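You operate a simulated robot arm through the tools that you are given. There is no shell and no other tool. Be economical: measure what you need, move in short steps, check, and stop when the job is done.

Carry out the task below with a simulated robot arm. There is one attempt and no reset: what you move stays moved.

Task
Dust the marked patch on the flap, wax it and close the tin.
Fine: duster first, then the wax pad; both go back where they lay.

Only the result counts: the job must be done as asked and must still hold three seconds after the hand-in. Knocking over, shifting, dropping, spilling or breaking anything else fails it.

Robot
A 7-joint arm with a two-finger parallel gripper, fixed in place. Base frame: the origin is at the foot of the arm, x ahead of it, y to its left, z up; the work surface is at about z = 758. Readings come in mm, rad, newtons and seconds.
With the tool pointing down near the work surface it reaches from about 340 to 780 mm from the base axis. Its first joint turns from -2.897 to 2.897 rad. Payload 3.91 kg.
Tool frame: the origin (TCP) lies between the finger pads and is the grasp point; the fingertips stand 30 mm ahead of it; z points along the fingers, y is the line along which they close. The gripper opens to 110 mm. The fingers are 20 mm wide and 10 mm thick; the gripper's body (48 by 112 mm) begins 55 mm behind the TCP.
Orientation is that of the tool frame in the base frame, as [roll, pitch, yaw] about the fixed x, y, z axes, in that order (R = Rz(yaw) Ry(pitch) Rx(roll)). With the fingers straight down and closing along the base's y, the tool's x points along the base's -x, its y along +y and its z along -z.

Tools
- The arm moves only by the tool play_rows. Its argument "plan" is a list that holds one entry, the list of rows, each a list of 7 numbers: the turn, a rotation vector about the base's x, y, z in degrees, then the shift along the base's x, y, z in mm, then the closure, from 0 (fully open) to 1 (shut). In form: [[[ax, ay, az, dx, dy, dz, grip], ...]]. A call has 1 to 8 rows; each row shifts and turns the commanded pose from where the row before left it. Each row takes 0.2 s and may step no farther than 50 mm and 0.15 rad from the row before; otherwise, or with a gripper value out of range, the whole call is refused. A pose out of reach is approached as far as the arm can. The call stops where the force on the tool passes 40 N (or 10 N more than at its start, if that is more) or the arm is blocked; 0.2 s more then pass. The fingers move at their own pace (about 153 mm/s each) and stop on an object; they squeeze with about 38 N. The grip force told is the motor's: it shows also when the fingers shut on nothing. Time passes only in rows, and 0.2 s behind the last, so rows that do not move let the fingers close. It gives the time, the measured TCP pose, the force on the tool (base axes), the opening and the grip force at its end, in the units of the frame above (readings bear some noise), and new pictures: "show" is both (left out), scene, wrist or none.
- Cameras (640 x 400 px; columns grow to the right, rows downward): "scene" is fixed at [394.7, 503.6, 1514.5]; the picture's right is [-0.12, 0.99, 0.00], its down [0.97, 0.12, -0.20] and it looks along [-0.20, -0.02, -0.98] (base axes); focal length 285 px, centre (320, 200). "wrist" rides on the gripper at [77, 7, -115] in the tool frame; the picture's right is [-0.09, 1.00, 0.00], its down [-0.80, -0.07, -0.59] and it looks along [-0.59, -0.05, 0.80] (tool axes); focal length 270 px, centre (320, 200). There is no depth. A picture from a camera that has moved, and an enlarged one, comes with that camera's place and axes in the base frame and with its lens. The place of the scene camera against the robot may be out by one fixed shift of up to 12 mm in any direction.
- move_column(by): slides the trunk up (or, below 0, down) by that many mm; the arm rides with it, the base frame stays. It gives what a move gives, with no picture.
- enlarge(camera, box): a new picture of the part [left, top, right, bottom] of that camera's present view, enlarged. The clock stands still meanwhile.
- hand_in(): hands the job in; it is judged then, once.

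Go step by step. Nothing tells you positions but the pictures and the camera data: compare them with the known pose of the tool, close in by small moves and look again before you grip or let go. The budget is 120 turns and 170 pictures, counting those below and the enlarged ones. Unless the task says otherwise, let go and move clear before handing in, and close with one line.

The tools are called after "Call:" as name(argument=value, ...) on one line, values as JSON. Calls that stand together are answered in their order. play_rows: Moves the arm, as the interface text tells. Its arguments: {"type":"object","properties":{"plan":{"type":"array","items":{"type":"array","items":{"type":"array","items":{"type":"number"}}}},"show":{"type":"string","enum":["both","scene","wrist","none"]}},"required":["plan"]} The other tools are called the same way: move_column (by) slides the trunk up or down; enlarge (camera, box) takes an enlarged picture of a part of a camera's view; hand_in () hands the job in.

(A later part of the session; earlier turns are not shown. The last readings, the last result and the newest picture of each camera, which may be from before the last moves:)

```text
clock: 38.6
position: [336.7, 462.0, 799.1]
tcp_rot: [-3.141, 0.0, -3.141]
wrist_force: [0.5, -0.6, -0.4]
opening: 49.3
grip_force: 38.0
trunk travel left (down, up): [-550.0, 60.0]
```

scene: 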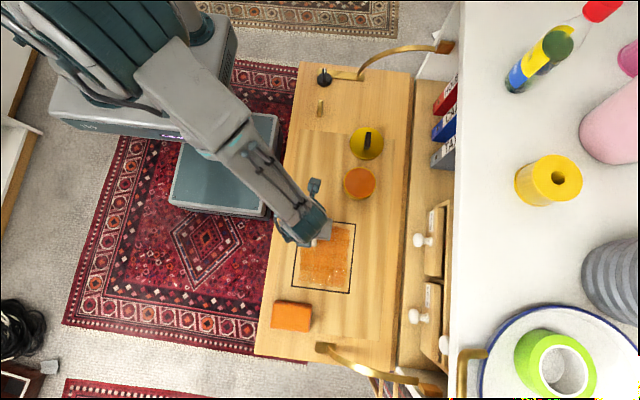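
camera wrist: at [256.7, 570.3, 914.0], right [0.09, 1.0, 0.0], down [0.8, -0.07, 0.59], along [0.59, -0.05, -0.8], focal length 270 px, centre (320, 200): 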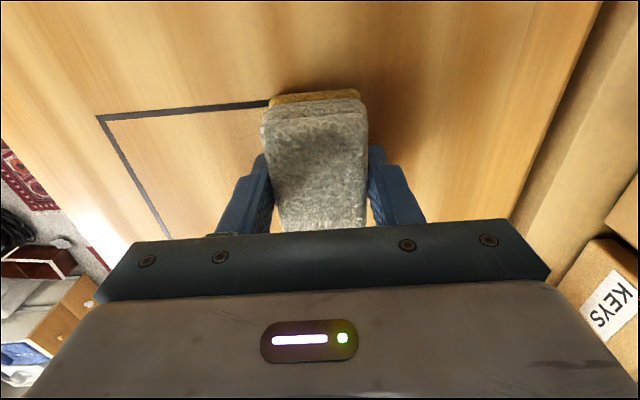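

Wax spreads over most of the patch; contact is light here, so I press a little more and do the last lane, then look.

Call:
play_rows(plan=[[[0, 0, 0, 0, 0, -1.2, 1], [0, 0, 0, 28, 0, 0, 1], [0, 0, 0, 28, 0, 0, 1], [0, 0, 0, 28, 0, 0, 1], [0, 0, 0, 28, 0, 0, 1], [0, 0, 0, 0, 0, 30, 1], [0, 0, 0, -40, -20, 20, 1], [0, 0, 0, -49, 0, 0, 1]]], show="none")

Call:
play_rows(plan=[[[0, 0, 0, -49, 0, 0, 1], [0, 0, 0, -40, 0, 0, 1], [0, 0, 0, 0, 0, 0, 1]]], show="scene")

Call:
enlarge(camera="scene", box=[270, 200, 380, 310])

```text
clock: 40.4
position: [357.8, 440.8, 847.7]
tcp_rot: [-3.139, -0.001, 3.141]
wrist_force: [0.6, 0.4, 0.0]
opening: 49.1
grip_force: 37.7
trunk travel left (down, up): [-550.0, 60.0]
```

```text
clock: 41.2
position: [270.9, 443.2, 848.6]
tcp_rot: [-3.142, 0.0, 3.141]
wrist_force: [0.6, 0.4, -0.3]
opening: 49.1
grip_force: 38.3
trunk travel left (down, up): [-550.0, 60.0]
```

scene: 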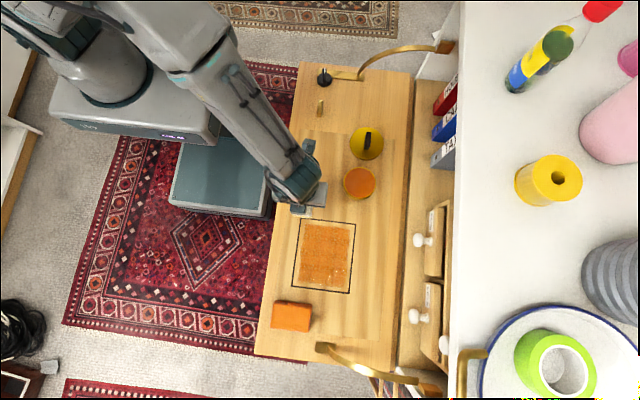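

```text
3.64 times, centred on (325, 255) of scene
camera zoom: at [394.7, 503.6, 1514.5], right [-0.12, 0.99, 0.0], down [0.97, 0.12, -0.2], along [-0.2, -0.02, -0.98], focal length 1036 px, centre (302, 0)
```

zoom: 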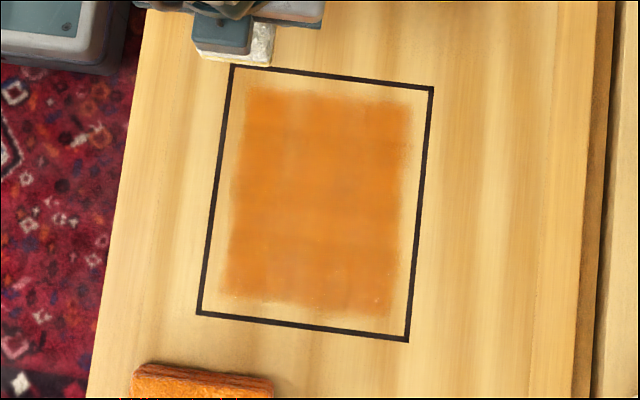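

The wax covers the patch evenly, with a few thin spots near its edges. I'll run one perimeter pass to even it out before putting the pad back.

Call:
play_rows(plan=[[[0, 0, 0, 32, 10, 0, 1], [0, 0, 0, 32, 10, -25, 1], [0, 0, 0, 0, 0, -19, 1], [0, 0, 0, 0, 0, -5, 1], [0, 0, 0, 0, 0, -1.5, 1], [0, 0, 0, 0, 0, 0, 1]]], show="none")

```text
clock: 42.6
position: [333.2, 463.6, 798.8]
tcp_rot: [3.14, 0.002, 3.141]
wrist_force: [-2.0, 0.1, 12.8]
opening: 49.2
grip_force: 37.6
trunk travel left (down, up): [-550.0, 60.0]
```

Call:
play_rows(plan=[[[0, 0, 0, 38, 0, 0, 1], [0, 0, 0, 38, 0, -0.3, 1], [0, 0, 0, 38, 0, -0.3, 1], [0, 0, 0, 0, 33, 0, 1], [0, 0, 0, 0, 33, 0, 1], [0, 0, 0, 0, 34, 0, 1], [0, 0, 0, -38, 0, 0, 1], [0, 0, 0, -38, 0, 0, 1]]], show="none")

Call:
play_rows(plan=[[[0, 0, 0, -38, 0, 0.3, 1], [0, 0, 0, 0, -33, 0, 1], [0, 0, 0, 0, -33, 0, 1], [0, 0, 0, 0, 0, 40, 1], [0, 0, 0, -47, -20, 10, 1], [0, 0, 0, -48, -20, 0, 1], [0, 0, 0, -48, -17, 0, 1], [0, 0, 0, 0, 0, 0, 1]]], show="both")

Call:
enlarge(camera="scene", box=[270, 200, 380, 310])

```text
clock: 44.4
position: [371.9, 565.1, 799.1]
tcp_rot: [3.135, 0.003, -3.141]
wrist_force: [11.1, 0.2, 32.4]
opening: 49.3
grip_force: 37.7
trunk travel left (down, up): [-550.0, 60.0]
```

```text
refused: row 5 steps farther than a row can; nothing moved
```

```text
3.64 times, centred on (325, 255) of scene
camera zoom: at [394.7, 503.6, 1514.5], right [-0.12, 0.99, 0.0], down [0.97, 0.12, -0.2], along [-0.2, -0.02, -0.98], focal length 1036 px, centre (302, 0)
```

zoom: 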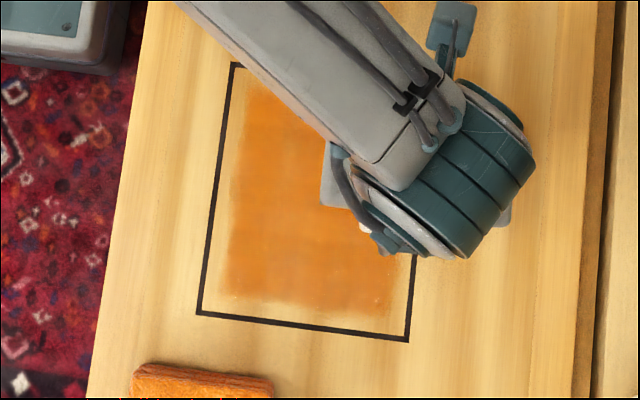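

The wax is unchanged elsewhere and fine. I ease pressure, finish the top edge and head for the pad's home.

Call:
play_rows(plan=[[[0, 0, 0, -38, 0, 1, 1], [0, 0, 0, 0, -33, 0, 1], [0, 0, 0, 0, -33, 0, 1], [0, 0, 0, 0, 0, 40, 1], [0, 0, 0, -36, -15, 10, 1], [0, 0, 0, -36, -15, 0, 1], [0, 0, 0, -36, -15, 0, 1], [0, 0, 0, -36, -14, 0, 1]]], show="both")

Call:
enlarge(camera="scene", box=[270, 200, 380, 310])

```text
clock: 46.2
position: [186.6, 435.5, 847.0]
tcp_rot: [3.141, 0.0, 3.142]
wrist_force: [-0.1, 0.9, 0.1]
opening: 49.2
grip_force: 38.5
trunk travel left (down, up): [-550.0, 60.0]
camera wrist: at [108.6, 441.8, 961.6], right [0.09, 1.0, 0.0], down [0.8, -0.07, 0.6], along [0.59, -0.05, -0.8], focal length 270 px, centre (320, 200)
```

scene: 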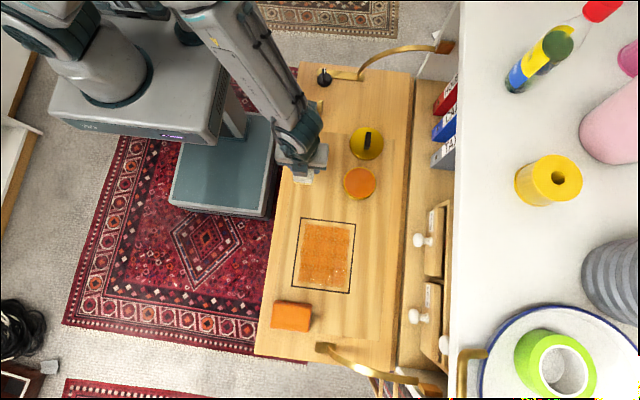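
wrist: 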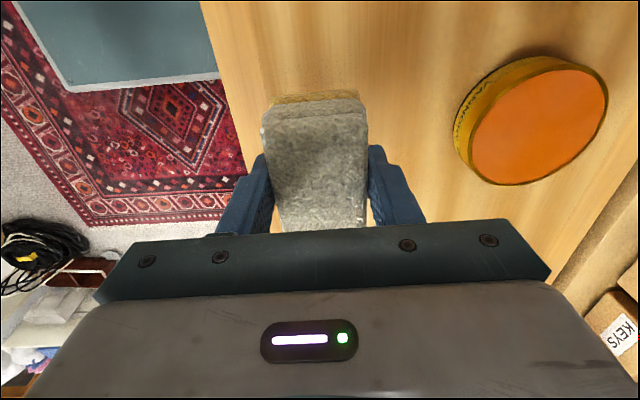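

```text
3.64 times, centred on (325, 255) of scene
camera zoom: at [394.7, 503.6, 1514.5], right [-0.12, 0.99, 0.0], down [0.97, 0.12, -0.2], along [-0.2, -0.02, -0.98], focal length 1036 px, centre (302, 0)
```

zoom: 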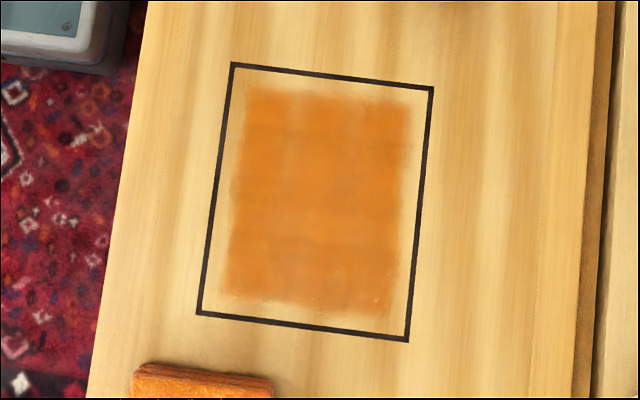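

The waxing is even. I correct to the pad's home (190.4, 440.2) and lower it.

Call:
play_rows(plan=[[[0, 0, 0, 3.6, 4.5, -25, 1], [0, 0, 0, 0, 0, -18, 1], [0, 0, 0, 0, 0, -3, 1], [0, 0, 0, 0, 0, 0, 1]]], show="none")

```text
clock: 47.2
position: [193.0, 442.2, 798.9]
tcp_rot: [3.141, 0.0, -3.142]
wrist_force: [-0.1, 0.1, -1.4]
opening: 49.0
grip_force: 38.0
trunk travel left (down, up): [-550.0, 60.0]
```

Call:
play_rows(plan=[[[0, 0, 0, -2, -1.7, 0, 1], [0, 0, 0, 0, 0, -1, 1], [0, 0, 0, 0, 0, 0, 1]]], show="none")

```text
clock: 48.0
position: [190.9, 440.0, 798.5]
tcp_rot: [3.141, -0.001, 3.141]
wrist_force: [-0.1, -0.2, -1.1]
opening: 49.2
grip_force: 38.4
trunk travel left (down, up): [-550.0, 60.0]
```

Call:
play_rows(plan=[[[0, 0, 0, 0, 0, -1, 1], [0, 0, 0, 0, 0, 0, 1]]], show="none")

```text
clock: 48.6
position: [190.0, 440.5, 797.6]
tcp_rot: [3.141, 0.0, 3.14]
wrist_force: [0.8, -0.7, 0.8]
opening: 49.4
grip_force: 37.9
trunk travel left (down, up): [-550.0, 60.0]
```

The pad is on its spot; I open and rise, then look towards the lid.

Call:
play_rows(plan=[[[0, 0, 0, 0, 0, -0.6, 1], [0, 0, 0, 0, 0, 0, 0.3], [0, 0, 0, 0, 0, 0, 0.2], [0, 0, 0, 0, 0, 20, 0.2], [0, 0, 0, 0, 0, 40, 0.2], [0, 0, 0, 0, 0, 40, 0.2], [0, 0, 0, 0, 0, 0, 0]]], show="both")

```text
clock: 50.2
position: [190.4, 442.3, 898.9]
tcp_rot: [3.141, 0.0, 3.141]
wrist_force: [-0.3, -0.5, 0.8]
opening: 109.8
grip_force: 0.1
trunk travel left (down, up): [-550.0, 60.0]
camera wrist: at [112.1, 448.9, 1013.5], right [0.09, 1.0, 0.0], down [0.8, -0.07, 0.59], along [0.59, -0.05, -0.8], focal length 270 px, centre (320, 200)
```

scene: 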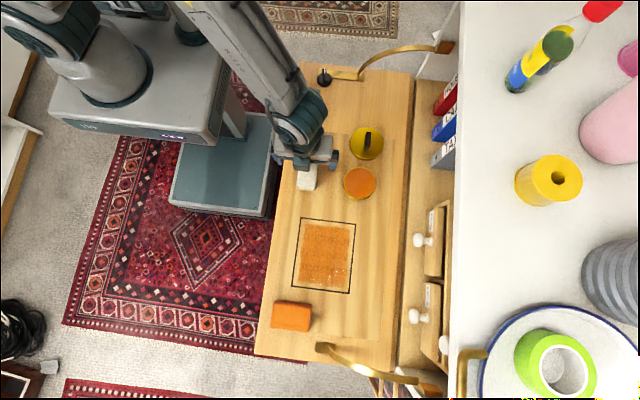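
wrist: 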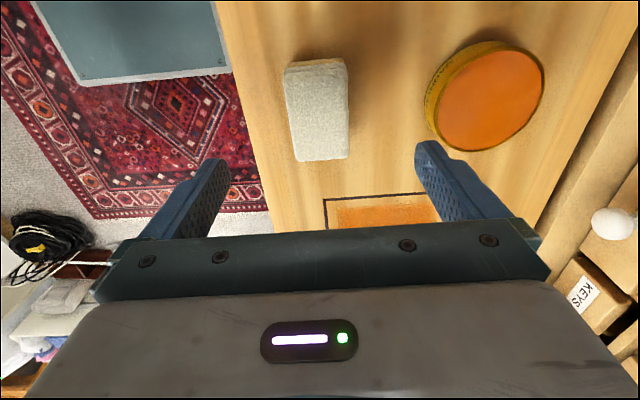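

The pad is home. Now I move above the lid (around (70, 590)) to measure its handle.

Call:
play_rows(plan=[[[0, 0, 0, -30, 36, 0, 0], [0, 0, 0, -30, 36, 0, 0], [0, 0, 0, -30, 36, 0, 0], [0, 0, 0, -30, 36, 0, 0], [0, 0, 0, 0, 0, 0, 0]]], show="wrist")

Call:
enlarge(camera="wrist", box=[240, 40, 420, 220])

```text
clock: 51.4
position: [69.7, 584.1, 898.6]
tcp_rot: [3.141, 0.001, 3.142]
wrist_force: [0.3, -0.2, 0.7]
opening: 109.9
grip_force: 0.0
trunk travel left (down, up): [-550.0, 60.0]
camera wrist: at [-9.3, 590.8, 1013.1], right [0.09, 1.0, 0.0], down [0.8, -0.07, 0.59], along [0.59, -0.05, -0.8], focal length 270 px, centre (320, 200)
```

wrist: 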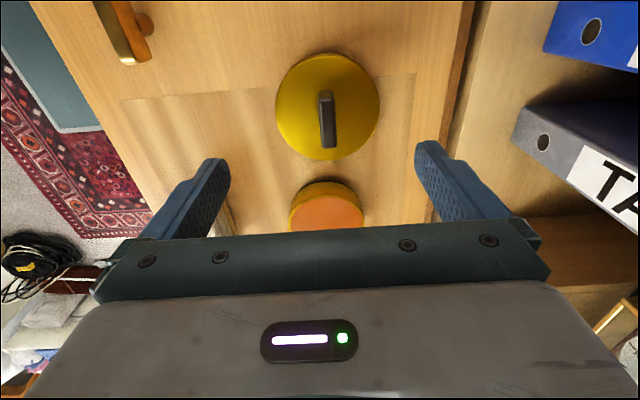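

```text
2.22 times, centred on (330, 130) of wrist
camera zoom: at [-9.3, 590.8, 1013.1], right [0.09, 1.0, 0.0], down [0.8, -0.07, 0.59], along [0.59, -0.05, -0.8], focal length 601 px, centre (298, 356)
```

zoom: 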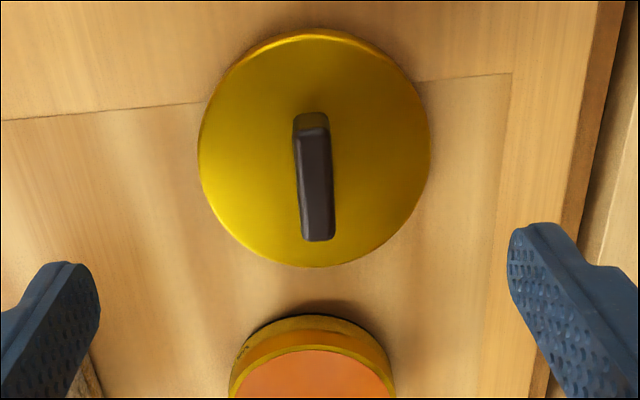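

The lid's handle is a bar along x, about 12 mm wide, around (68, 591). I centre over it and go lower for a second view.

Call:
play_rows(plan=[[[0, 0, 0, -2, 6, -17, 0], [0, 0, 0, 0, 0, -17, 0], [0, 0, 0, 0, 0, 0, 0]]], show="wrist")

Call:
enlarge(camera="wrist", box=[240, 40, 420, 220])

```text
clock: 52.2
position: [67.8, 590.3, 866.0]
tcp_rot: [-3.141, 0.0, 3.141]
wrist_force: [0.9, 1.0, 0.8]
opening: 110.0
grip_force: 0.1
trunk travel left (down, up): [-550.0, 60.0]
camera wrist: at [-9.8, 597.5, 980.5], right [0.09, 1.0, 0.0], down [0.8, -0.07, 0.59], along [0.59, -0.05, -0.8], focal length 270 px, centre (320, 200)
```

wrist: 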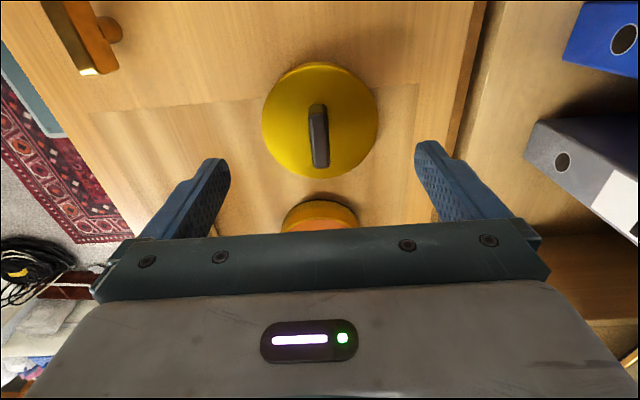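

```text
2.22 times, centred on (330, 130) of wrist
camera zoom: at [-9.8, 597.5, 980.5], right [0.09, 1.0, 0.0], down [0.8, -0.07, 0.59], along [0.59, -0.05, -0.8], focal length 601 px, centre (298, 356)
```

zoom: 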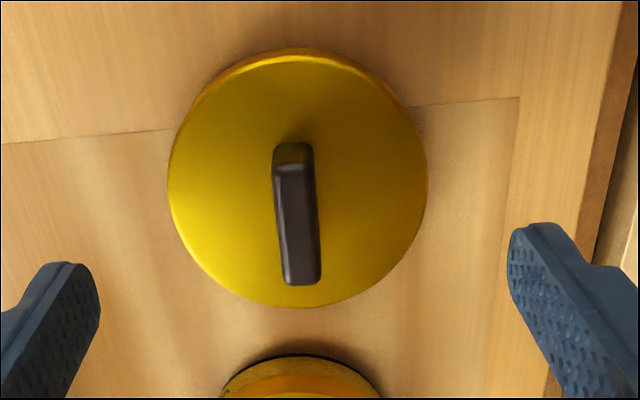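

The lid's top is at z≈780, the handle's top at about 812, centred near (66.5, 592). I lower the open fingers around the handle.

Call:
play_rows(plan=[[[0, 0, 0, -1, 1.5, -20, 0.3], [0, 0, 0, 0, 0, -20, 0.4], [0, 0, 0, 0, 0, -7, 0.5], [0, 0, 0, 0, 0, 0, 0.5]]], show="wrist")

Call:
enlarge(camera="wrist", box=[220, 60, 420, 240])

```text
clock: 53.2
position: [66.2, 592.2, 816.7]
tcp_rot: [-3.142, -0.002, 3.14]
wrist_force: [-0.8, 0.6, -0.2]
opening: 55.1
grip_force: 0.1
trunk travel left (down, up): [-550.0, 60.0]
camera wrist: at [-12.1, 599.2, 931.7], right [0.09, 1.0, 0.0], down [0.8, -0.07, 0.59], along [0.59, -0.05, -0.8], focal length 270 px, centre (320, 200)
```

wrist: 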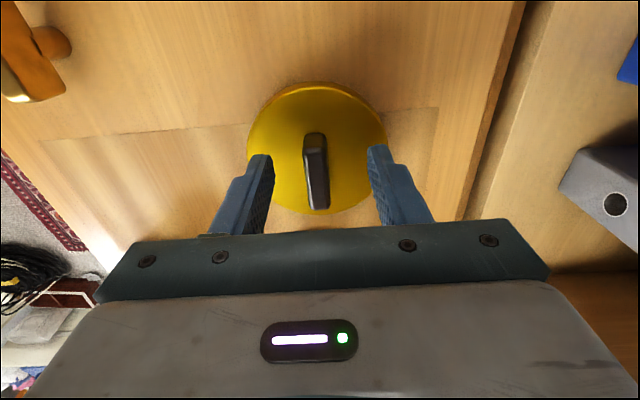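

```text
2.22 times, centred on (320, 150) of wrist
camera zoom: at [-12.1, 599.2, 931.7], right [0.09, 1.0, 0.0], down [0.8, -0.07, 0.59], along [0.59, -0.05, -0.8], focal length 601 px, centre (320, 311)
```

zoom: 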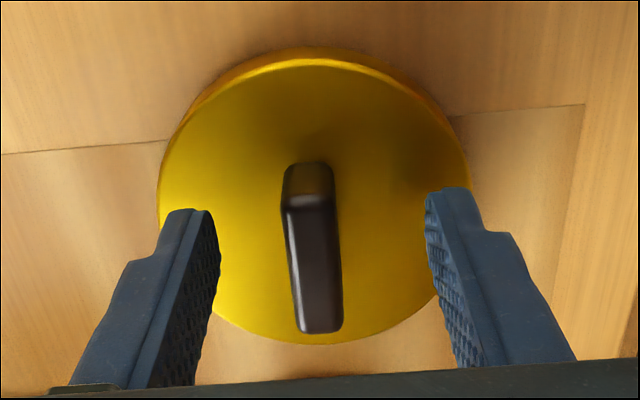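

Centred within 2 mm; I nudge by -1.5 in y and close on the handle.

Call:
play_rows(plan=[[[0, 0, 0, 0, -1.5, 0, 0.6], [0, 0, 0, 0, 0, 0, 0.8], [0, 0, 0, 0, 0, 0, 1], [0, 0, 0, 0, 0, 0, 1], [0, 0, 0, 0, 0, 0, 1]]], show="wrist")

```text
clock: 54.4
position: [67.1, 589.8, 817.1]
tcp_rot: [-3.14, 0.0, -3.141]
wrist_force: [0.8, 0.9, -0.1]
opening: 12.7
grip_force: 38.3
trunk travel left (down, up): [-550.0, 60.0]
camera wrist: at [-11.5, 597.3, 931.9], right [0.09, 1.0, 0.0], down [0.8, -0.07, 0.59], along [0.59, -0.05, -0.8], focal length 270 px, centre (320, 200)
```

wrist: 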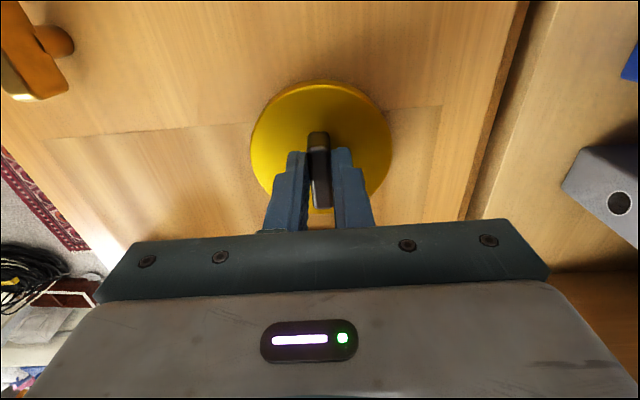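

The handle is held. I lift the lid clear and measure it in hand.

Call:
play_rows(plan=[[[0, 0, 0, 0, 0, 20, 1], [0, 0, 0, 0, 0, 40, 1], [0, 0, 0, 0, 0, 0, 1]]], show="both")

Call:
enlarge(camera="wrist", box=[220, 60, 420, 240])

```text
clock: 55.2
position: [69.4, 589.2, 876.5]
tcp_rot: [-3.141, 0.001, 3.141]
wrist_force: [0.4, -0.7, -0.6]
opening: 12.5
grip_force: 37.8
trunk travel left (down, up): [-550.0, 60.0]
camera wrist: at [-9.4, 596.3, 993.0], right [0.09, 1.0, 0.0], down [0.8, -0.07, 0.59], along [0.59, -0.05, -0.8], focal length 270 px, centre (320, 200)
```

scene: 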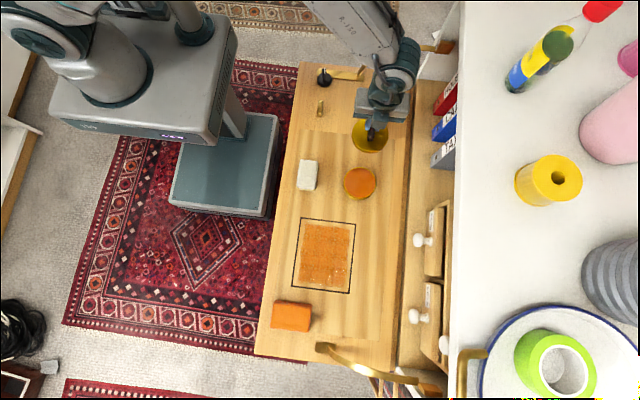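
wrist: 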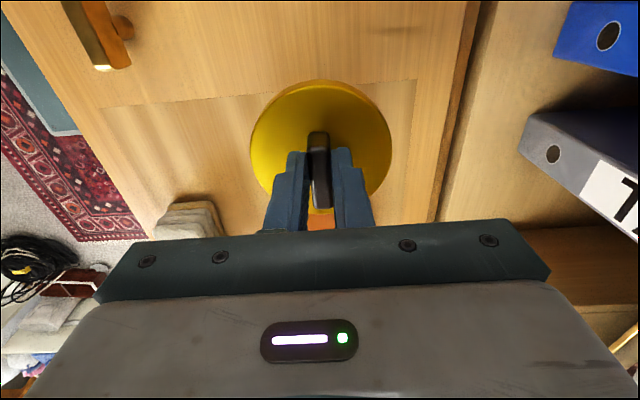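

```text
2.22 times, centred on (320, 150) of wrist
camera zoom: at [-9.4, 596.3, 993.0], right [0.09, 1.0, 0.0], down [0.8, -0.07, 0.59], along [0.59, -0.05, -0.8], focal length 601 px, centre (320, 311)
```

zoom: 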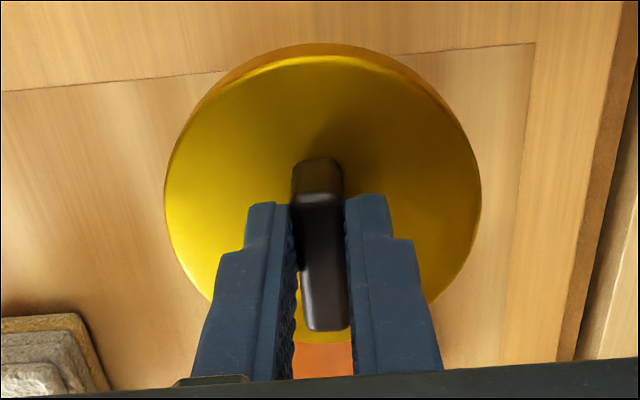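

The lid's centre sits about (+2.5, +1.7) mm from the TCP. I move beside the tin (still high) to get an unobstructed look at the tin for precise centring.

Call:
play_rows(plan=[[[0, 0, 0, 30, -23, 0, 1], [0, 0, 0, 30, -23, 0, 1], [0, 0, 0, 30, -23, 0, 1], [0, 0, 0, 30, -23, 0, 1], [0, 0, 0, 0, 0, 0, 1], [0, 0, 0, 0, 0, 0, 1]]], show="wrist")

Call:
enlarge(camera="wrist", box=[360, 50, 520, 210])

```text
clock: 56.6
position: [185.4, 502.7, 877.9]
tcp_rot: [3.141, 0.001, 3.141]
wrist_force: [-0.2, 0.3, 0.3]
opening: 12.7
grip_force: 38.3
trunk travel left (down, up): [-550.0, 60.0]
camera wrist: at [108.2, 509.0, 993.0], right [0.09, 1.0, 0.0], down [0.8, -0.07, 0.59], along [0.59, -0.05, -0.8], focal length 270 px, centre (320, 200)
```

wrist: 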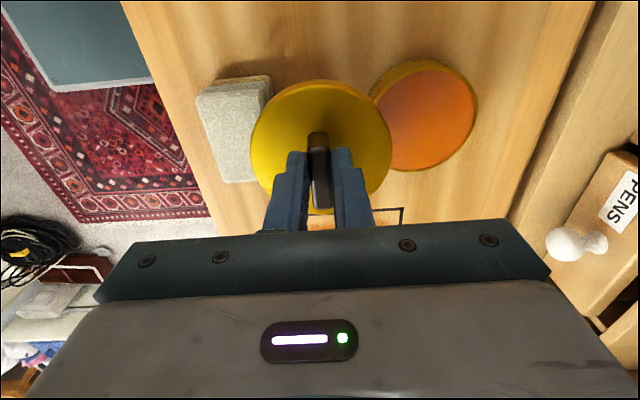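

```text
2.50 times, centred on (440, 130) of wrist
camera zoom: at [108.2, 509.0, 993.0], right [0.09, 1.0, 0.0], down [0.8, -0.07, 0.59], along [0.59, -0.05, -0.8], focal length 676 px, centre (20, 375)
```

zoom: 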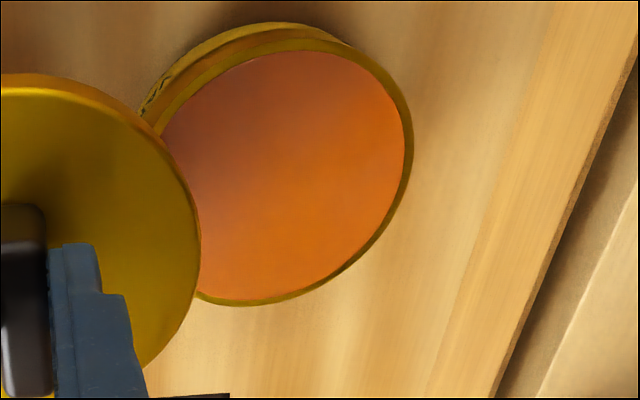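

I take a couple of still readings to average out pose noise.

Call:
play_rows(plan=[[[0, 0, 0, 0, 0, 0, 1]]], show="none")

Call:
play_rows(plan=[[[0, 0, 0, 0, 0, 0, 1]]], show="none")

Call:
play_rows(plan=[[[0, 0, 0, 0, 0, 0, 1]]], show="none")

```text
clock: 57.0
position: [186.6, 501.7, 878.7]
tcp_rot: [-3.141, -0.001, 3.141]
wrist_force: [-0.5, -0.2, -0.7]
opening: 12.8
grip_force: 38.0
trunk travel left (down, up): [-550.0, 60.0]
```

```text
clock: 57.4
position: [186.9, 502.1, 878.0]
tcp_rot: [-3.141, 0.001, -3.141]
wrist_force: [-0.2, -0.8, -1.0]
opening: 12.9
grip_force: 37.8
trunk travel left (down, up): [-550.0, 60.0]
```

```text
clock: 57.8
position: [186.3, 502.6, 877.7]
tcp_rot: [-3.141, -0.001, 3.141]
wrist_force: [0.1, -0.4, -0.7]
opening: 12.8
grip_force: 37.4
trunk travel left (down, up): [-550.0, 60.0]
```

Averaging gives the tin's centre about (+8.6, +79.5) from the TCP and the lid's about (+3.9, +1.6). I move by the difference and lower to just above the rim, then check.

Call:
play_rows(plan=[[[0, 0, 0, 2.5, 39, 0, 1], [0, 0, 0, 2.2, 39, 0, 1], [0, 0, 0, 0, 0, -22, 1], [0, 0, 0, 0, 0, 0, 1], [0, 0, 0, 0, 0, 0, 1]]], show="both")

Call:
enlarge(camera="wrist", box=[220, 60, 420, 240])

Call:
enlarge(camera="scene", box=[320, 150, 400, 215])

```text
clock: 59.0
position: [190.6, 577.3, 854.1]
tcp_rot: [3.142, 0.001, 3.142]
wrist_force: [-1.4, -0.6, -0.7]
opening: 12.7
grip_force: 38.4
trunk travel left (down, up): [-550.0, 60.0]
camera wrist: at [112.3, 584.7, 968.9], right [0.09, 1.0, 0.0], down [0.8, -0.07, 0.59], along [0.59, -0.05, -0.8], focal length 270 px, centre (320, 200)
```

scene: 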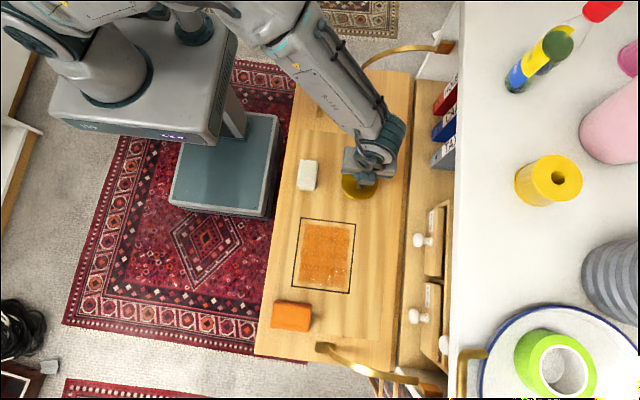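
wrist: 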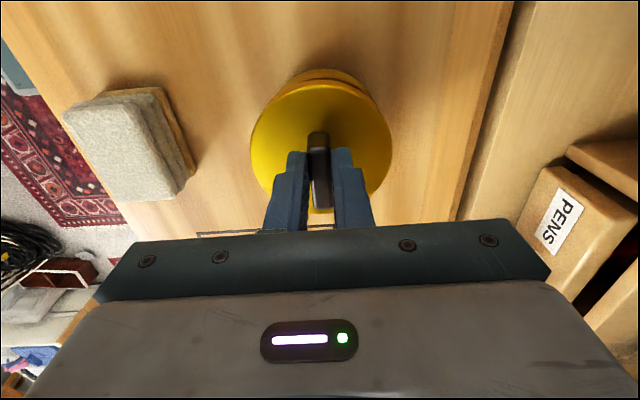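

```text
2.22 times, centred on (320, 150) of wrist
camera zoom: at [112.3, 584.7, 968.9], right [0.09, 1.0, 0.0], down [0.8, -0.07, 0.59], along [0.59, -0.05, -0.8], focal length 601 px, centre (320, 311)
```

zoom: 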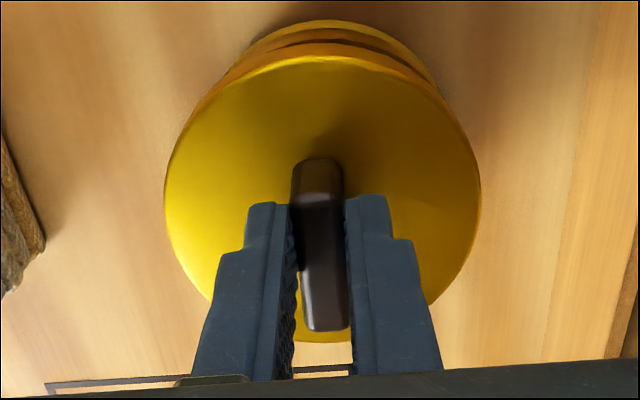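

```text
6.15 times, centred on (360, 182) of scene
camera zoom: at [394.7, 503.6, 1514.5], right [-0.12, 0.99, 0.0], down [0.97, 0.12, -0.2], along [-0.2, -0.02, -0.98], focal length 1752 px, centre (74, 308)
```

zoom: 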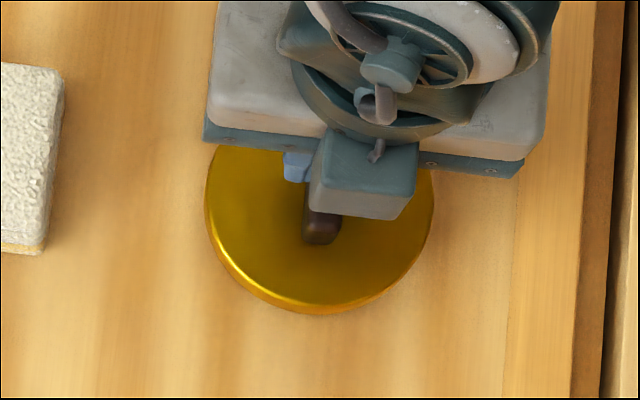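

I check the settled pose with still readings (target TCP is about (191, 580)).

Call:
play_rows(plan=[[[0, 0, 0, 0, 0, 0, 1]]], show="none")

Call:
play_rows(plan=[[[0, 0, 0, 0, 0, 0, 1]]], show="none")

Call:
play_rows(plan=[[[0, 0, 0, 0, 0, 0, 1]]], show="none")

Call:
enlarge(camera="wrist", box=[270, 60, 380, 110])

```text
clock: 59.4
position: [190.5, 577.7, 852.9]
tcp_rot: [-3.14, 0.001, -3.141]
wrist_force: [0.2, 0.4, -1.2]
opening: 12.7
grip_force: 37.9
trunk travel left (down, up): [-550.0, 60.0]
```

```text
clock: 59.8
position: [190.4, 577.8, 855.1]
tcp_rot: [-3.141, 0.0, 3.141]
wrist_force: [-0.6, -1.2, -0.2]
opening: 12.7
grip_force: 38.1
trunk travel left (down, up): [-550.0, 60.0]
```

```text
clock: 60.2
position: [190.6, 577.5, 852.7]
tcp_rot: [-3.14, -0.001, 3.14]
wrist_force: [-1.2, 0.3, -0.7]
opening: 12.6
grip_force: 38.0
trunk travel left (down, up): [-550.0, 60.0]
```

```text
5.82 times, centred on (325, 85) of wrist
camera zoom: at [112.4, 584.6, 968.9], right [0.09, 1.0, 0.0], down [0.8, -0.07, 0.59], along [0.59, -0.05, -0.8], focal length 1573 px, centre (291, 869)
```

zoom: 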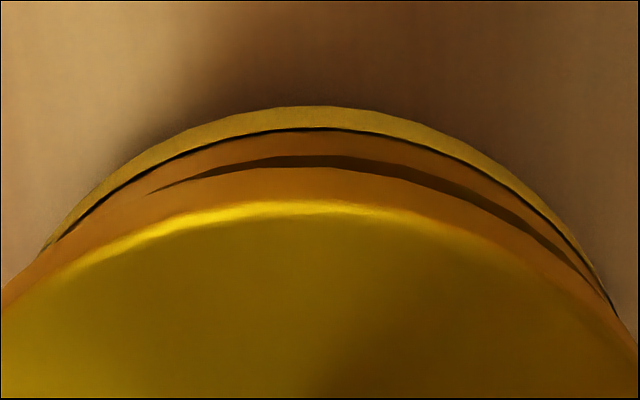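

The lid is about 2.4 mm short in +y (the picture agrees). I correct and re-check.

Call:
play_rows(plan=[[[0, 0, 0, 0.6, 2.4, 0, 1], [0, 0, 0, 0, 0, 0, 1]]], show="none")

Call:
play_rows(plan=[[[0, 0, 0, 0, 0, 0, 1]]], show="none")

Call:
play_rows(plan=[[[0, 0, 0, 0, 0, 0, 1]]], show="none")

Call:
enlarge(camera="wrist", box=[250, 60, 400, 160])

```text
clock: 60.8
position: [190.6, 580.4, 853.3]
tcp_rot: [3.141, 0.0, 3.141]
wrist_force: [0.7, -0.4, -0.3]
opening: 12.4
grip_force: 38.4
trunk travel left (down, up): [-550.0, 60.0]
```

```text
clock: 61.2
position: [191.7, 579.1, 855.3]
tcp_rot: [-3.141, -0.002, -3.141]
wrist_force: [0.7, -0.5, -0.2]
opening: 12.8
grip_force: 38.1
trunk travel left (down, up): [-550.0, 60.0]
```

```text
clock: 61.6
position: [191.1, 579.8, 855.2]
tcp_rot: [3.141, 0.0, 3.141]
wrist_force: [-0.6, 0.4, -0.7]
opening: 12.9
grip_force: 37.7
trunk travel left (down, up): [-550.0, 60.0]
```

```text
4.00 times, centred on (325, 110) of wrist
camera zoom: at [112.8, 586.8, 969.2], right [0.09, 1.0, 0.0], down [0.8, -0.07, 0.59], along [0.59, -0.05, -0.8], focal length 1081 px, centre (300, 560)
```

zoom: 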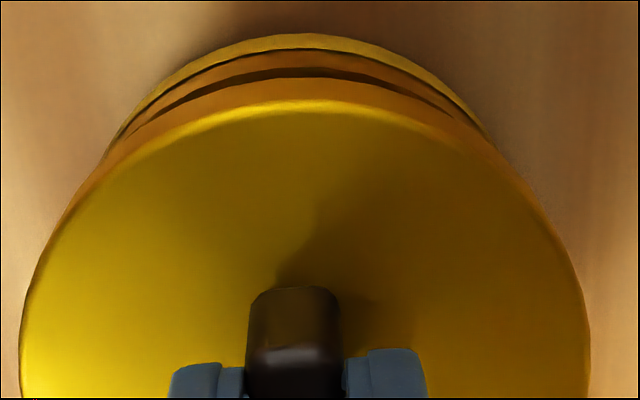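

The lid looks concentric with the tin. I lower slowly, watching the force.

Call:
play_rows(plan=[[[0, 0, 0, 0, 0, -4, 1], [0, 0, 0, 0, 0, -3, 1], [0, 0, 0, 0, 0, -2, 1]]], show="none")

Call:
play_rows(plan=[[[0, 0, 0, 0, 0, -1.5, 1], [0, 0, 0, 0, 0, -1.5, 1]]], show="wrist")

Call:
enlarge(camera="wrist", box=[250, 60, 400, 160])

```text
clock: 62.4
position: [192.6, 579.7, 846.8]
tcp_rot: [3.142, 0.002, -3.141]
wrist_force: [-0.3, 0.2, 0.5]
opening: 12.8
grip_force: 38.1
trunk travel left (down, up): [-550.0, 60.0]
```

```text
clock: 63.0
position: [191.5, 579.9, 846.0]
tcp_rot: [3.136, -0.002, 3.14]
wrist_force: [-1.9, 0.9, 19.2]
opening: 12.7
grip_force: 37.9
trunk travel left (down, up): [-550.0, 60.0]
camera wrist: at [114.2, 585.8, 961.4], right [0.09, 1.0, 0.01], down [0.8, -0.07, 0.59], along [0.59, -0.05, -0.8], focal length 270 px, centre (320, 200)
```

wrist: 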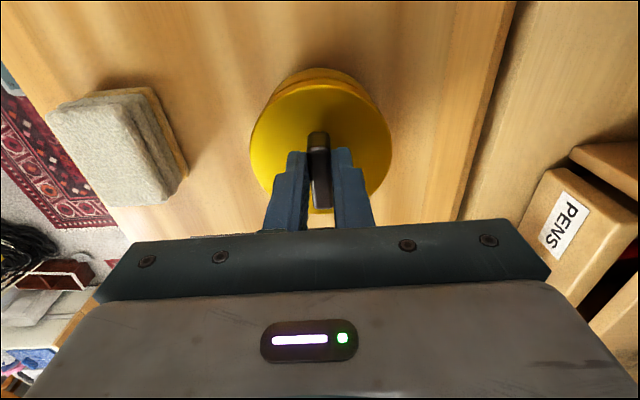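

```text
4.00 times, centred on (325, 110) of wrist
camera zoom: at [114.2, 585.8, 961.4], right [0.09, 1.0, 0.01], down [0.8, -0.07, 0.59], along [0.59, -0.05, -0.8], focal length 1081 px, centre (300, 560)
```

zoom: 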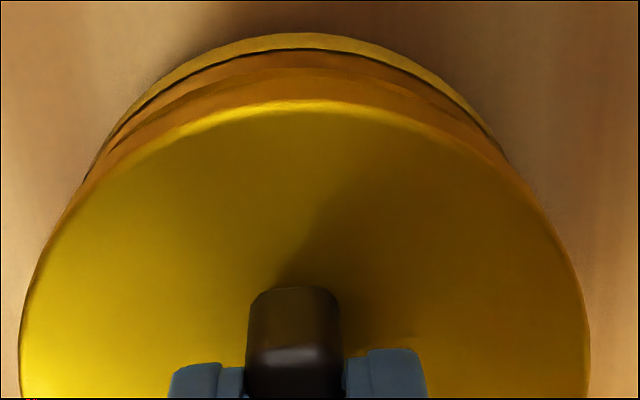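

Contact came at skirt height, so the lid rests on the rim. A re-measure shows the lid's centre is ~3.8 mm too far in +x; I raise, correct, and lower again.

Call:
play_rows(plan=[[[0, 0, 0, 0, 0, 6, 1], [0, 0, 0, -3.8, 0.5, 0, 1], [0, 0, 0, 0, 0, 0, 1]]], show="none")

Call:
play_rows(plan=[[[0, 0, 0, 0, 0, -3, 1], [0, 0, 0, 0, 0, -3, 1], [0, 0, 0, 0, 0, -1.5, 1], [0, 0, 0, 0, 0, 0, 1]]], show="wrist")

Call:
enlarge(camera="wrist", box=[250, 60, 400, 160])

```text
clock: 63.8
position: [188.0, 580.0, 849.7]
tcp_rot: [-3.139, -0.001, 3.14]
wrist_force: [-0.1, -0.2, 0.2]
opening: 12.7
grip_force: 38.1
trunk travel left (down, up): [-550.0, 60.0]
```

```text
clock: 64.8
position: [189.6, 579.5, 844.9]
tcp_rot: [3.137, 0.001, 3.141]
wrist_force: [2.9, 1.2, 28.6]
opening: 13.1
grip_force: 38.0
trunk travel left (down, up): [-550.0, 60.0]
camera wrist: at [111.4, 585.8, 959.5], right [0.09, 1.0, 0.01], down [0.8, -0.08, 0.6], along [0.59, -0.05, -0.8], focal length 270 px, centre (320, 200)
```

wrist: 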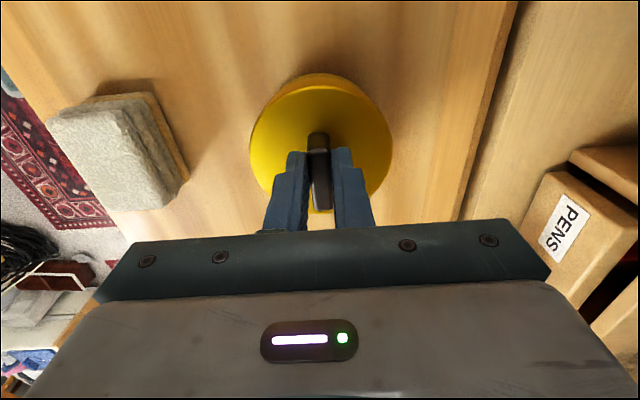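

```text
4.00 times, centred on (325, 110) of wrist
camera zoom: at [111.4, 585.8, 959.5], right [0.09, 1.0, 0.01], down [0.8, -0.08, 0.6], along [0.59, -0.05, -0.8], focal length 1081 px, centre (300, 560)
```

zoom: 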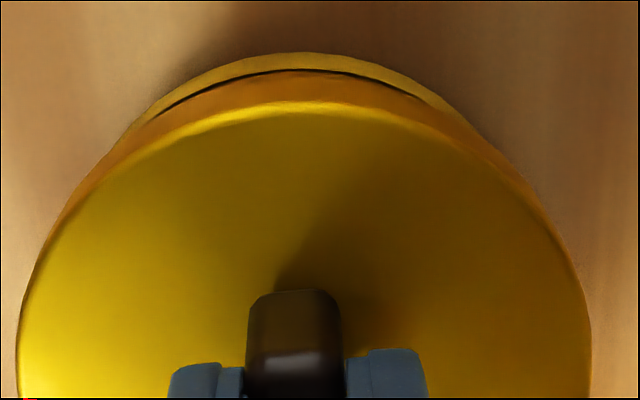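

Still on the rim: the pictures say the lid should go another ~2.7 mm in -x and 0.5 mm in -y. I raise, shift and verify before lowering.

Call:
play_rows(plan=[[[0, 0, 0, 0, 0, 5, 1], [0, 0, 0, -2.7, -0.5, 0, 1], [0, 0, 0, 0, 0, 0, 1], [0, 0, 0, 0, 0, 0, 1]]], show="wrist")

Call:
enlarge(camera="wrist", box=[250, 60, 400, 160])

Call:
enlarge(camera="scene", box=[330, 160, 390, 210])

```text
clock: 65.8
position: [185.4, 579.0, 847.8]
tcp_rot: [-3.139, 0.0, 3.141]
wrist_force: [-0.3, 0.0, -0.5]
opening: 12.7
grip_force: 37.7
trunk travel left (down, up): [-550.0, 60.0]
camera wrist: at [107.6, 586.2, 962.2], right [0.09, 1.0, 0.0], down [0.8, -0.07, 0.59], along [0.59, -0.05, -0.8], focal length 270 px, centre (320, 200)
```

wrist: 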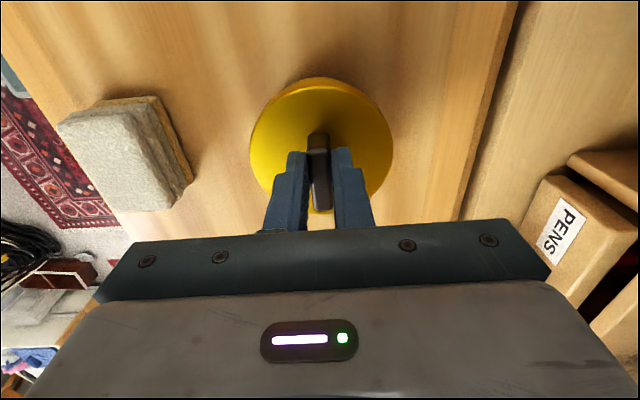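

```text
4.00 times, centred on (325, 110) of wrist
camera zoom: at [107.6, 586.2, 962.2], right [0.09, 1.0, 0.0], down [0.8, -0.07, 0.59], along [0.59, -0.05, -0.8], focal length 1081 px, centre (300, 560)
```

zoom: 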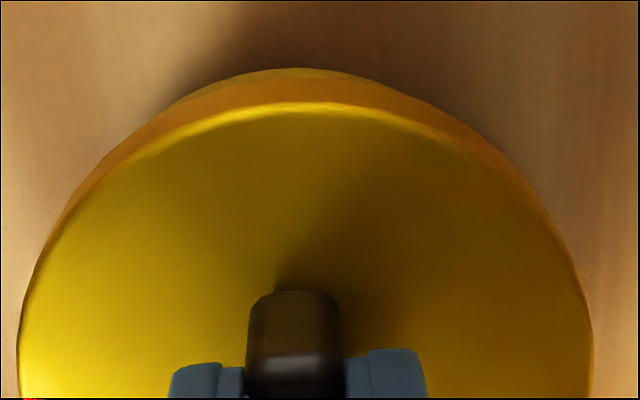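

```text
8.00 times, centred on (360, 185) of scene
camera zoom: at [394.7, 503.6, 1514.5], right [-0.12, 0.99, 0.0], down [0.97, 0.12, -0.2], along [-0.2, -0.02, -0.98], focal length 2278 px, centre (0, 320)
```

zoom: 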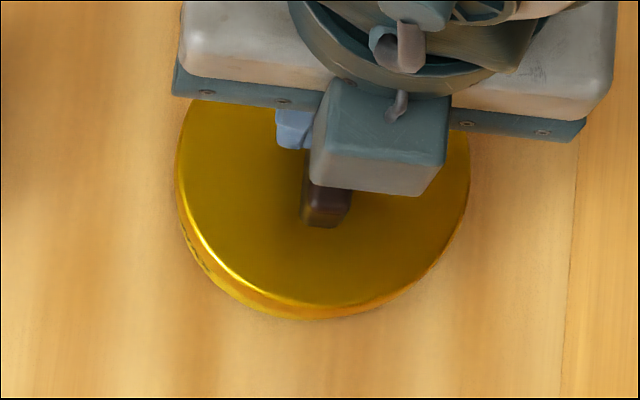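

Now the lid hides the tin almost exactly as a concentric fit would. I lower again, gently.

Call:
play_rows(plan=[[[0, 0, 0, 0, 0, -2, 1], [0, 0, 0, 0, 0, -2, 1], [0, 0, 0, 0, 0, -1.5, 1], [0, 0, 0, 0, 0, 0, 1]]], show="none")

```text
clock: 66.8
position: [185.6, 579.8, 843.1]
tcp_rot: [3.14, 0.0, 3.141]
wrist_force: [-1.9, 4.3, 14.2]
opening: 13.1
grip_force: 38.3
trunk travel left (down, up): [-550.0, 60.0]
```

Light contact with a sideways push towards +y, so I yield a little that way while lowering.

Call:
play_rows(plan=[[[0, 0, 0, -0.3, 0.8, 0, 1], [0, 0, 0, 0, 0, -1, 1], [0, 0, 0, 0, 0, 0, 1]]], show="none")

```text
clock: 67.6
position: [186.5, 580.1, 842.2]
tcp_rot: [3.139, 0.003, 3.141]
wrist_force: [-0.5, 6.6, 22.0]
opening: 12.9
grip_force: 37.7
trunk travel left (down, up): [-550.0, 60.0]
```

Call:
play_rows(plan=[[[0, 0, 0, 0, 0.8, 0, 1], [0, 0, 0, 0, 0.6, 0, 1], [0, 0, 0, 0, 0, 0, 1]]], show="wrist")

Call:
enlarge(camera="wrist", box=[250, 60, 400, 160])

```text
clock: 68.4
position: [187.3, 580.3, 838.5]
tcp_rot: [-3.136, -0.002, -3.142]
wrist_force: [-1.5, -0.7, -0.5]
opening: 12.7
grip_force: 37.9
trunk travel left (down, up): [-550.0, 60.0]
camera wrist: at [108.5, 586.9, 953.3], right [0.09, 1.0, -0.01], down [0.8, -0.07, 0.59], along [0.59, -0.06, -0.8], focal length 270 px, centre (320, 200)
```

wrist: 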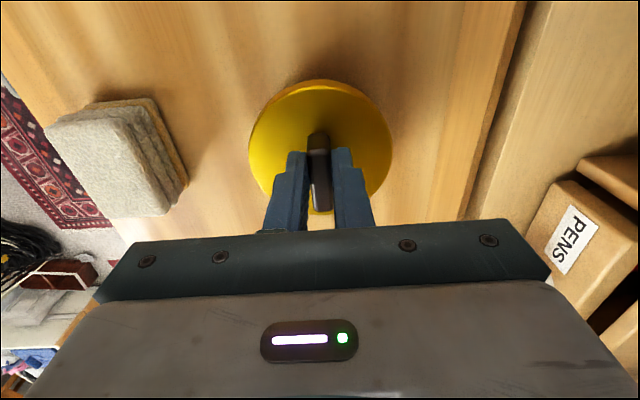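

```text
4.00 times, centred on (325, 110) of wrist
camera zoom: at [108.5, 586.9, 953.3], right [0.09, 1.0, -0.01], down [0.8, -0.07, 0.59], along [0.59, -0.06, -0.8], focal length 1081 px, centre (300, 560)
```

zoom: 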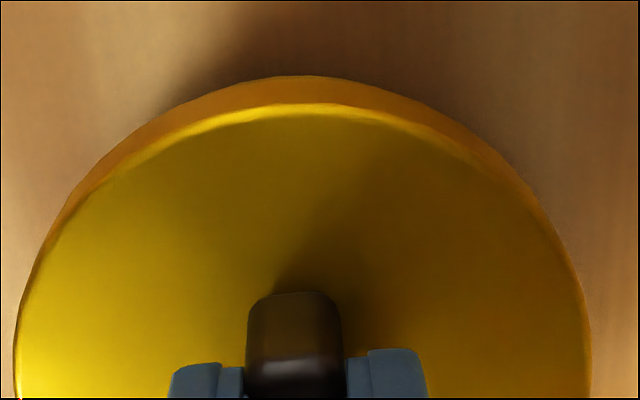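

It slipped over the rim (z fell to 838 with no force). I continue lowering until it seats.

Call:
play_rows(plan=[[[0, 0, 0, 0, 0, -2, 1], [0, 0, 0, 0, 0, -1.5, 1], [0, 0, 0, 0, 0, -1.5, 1], [0, 0, 0, 0, 0, 0, 1]]], show="none")

```text
clock: 69.4
position: [186.4, 580.8, 834.0]
tcp_rot: [3.141, 0.002, 3.141]
wrist_force: [0.2, -1.4, -1.4]
opening: 12.5
grip_force: 37.6
trunk travel left (down, up): [-550.0, 60.0]
```

Call:
play_rows(plan=[[[0, 0, 0, 0, 0, -1.5, 1], [0, 0, 0, 0, 0, -1, 1], [0, 0, 0, 0, 0, 0, 1]]], show="none")

```text
clock: 70.2
position: [185.9, 581.4, 834.5]
tcp_rot: [-3.141, 0.0, 3.139]
wrist_force: [0.7, -3.5, 6.1]
opening: 12.7
grip_force: 38.5
trunk travel left (down, up): [-550.0, 60.0]
```

Call:
play_rows(plan=[[[0, 0, 0, 0, 0, -1, 1], [0, 0, 0, 0, 0, 0, 1]]], show="none")

```text
clock: 70.8
position: [186.2, 581.5, 833.1]
tcp_rot: [3.14, 0.0, 3.141]
wrist_force: [1.9, -6.3, 8.3]
opening: 13.1
grip_force: 37.3
trunk travel left (down, up): [-550.0, 60.0]
```

It's reaching the seat at z≈833; I relieve the sideways push and press gently to be sure it's home.

Call:
play_rows(plan=[[[0, 0, 0, 0, -0.8, 0, 1], [0, 0, 0, 0, 0, -1, 1], [0, 0, 0, 0, 0, 0, 1]]], show="none")

Call:
play_rows(plan=[[[0, 0, 0, 0, 0, -0.6, 1], [0, 0, 0, 0, 0, 0, 1]]], show="both")

Call:
enlarge(camera="scene", box=[330, 160, 390, 210])

```text
clock: 71.6
position: [186.5, 581.4, 833.0]
tcp_rot: [3.139, 0.002, -3.141]
wrist_force: [0.3, -0.9, 12.8]
opening: 12.6
grip_force: 38.0
trunk travel left (down, up): [-550.0, 60.0]
```

```text
clock: 72.2
position: [186.1, 579.9, 832.6]
tcp_rot: [3.137, 0.003, -3.141]
wrist_force: [0.7, -0.4, 19.5]
opening: 12.9
grip_force: 37.0
trunk travel left (down, up): [-550.0, 60.0]
camera wrist: at [107.8, 587.2, 947.6], right [0.09, 1.0, 0.0], down [0.8, -0.07, 0.59], along [0.59, -0.05, -0.8], focal length 270 px, centre (320, 200)
```

scene: 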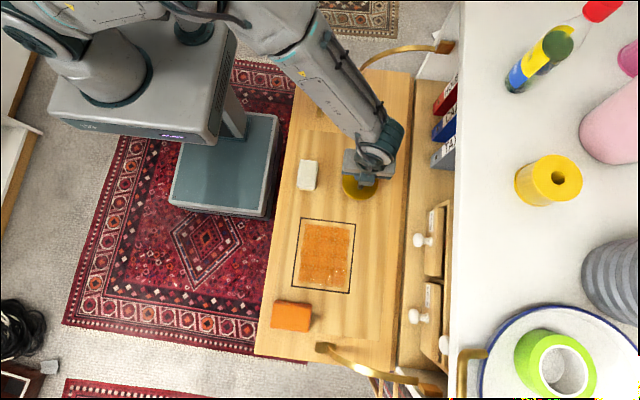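
wrist: 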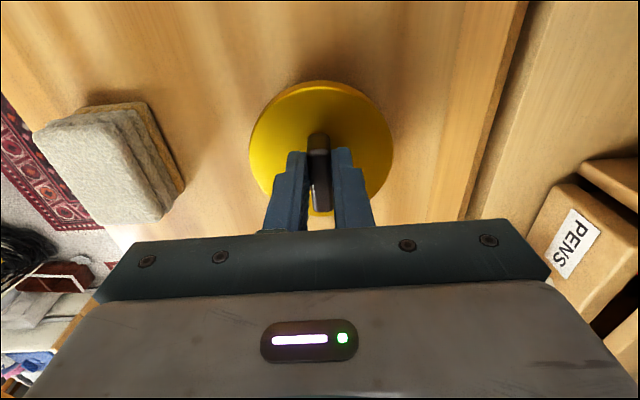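

```text
8.00 times, centred on (360, 185) of scene
camera zoom: at [394.7, 503.6, 1514.5], right [-0.12, 0.99, 0.0], down [0.97, 0.12, -0.2], along [-0.2, -0.02, -0.98], focal length 2278 px, centre (0, 320)
```

zoom: 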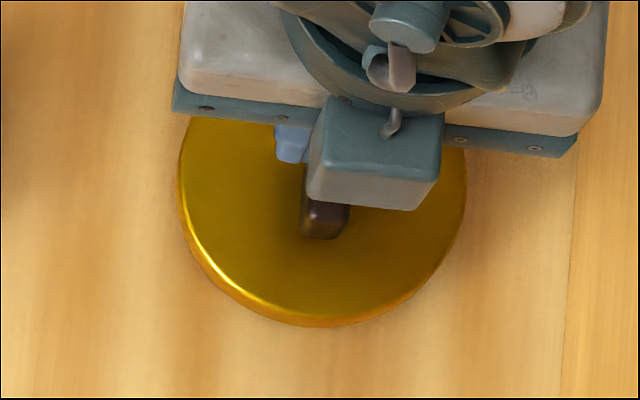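

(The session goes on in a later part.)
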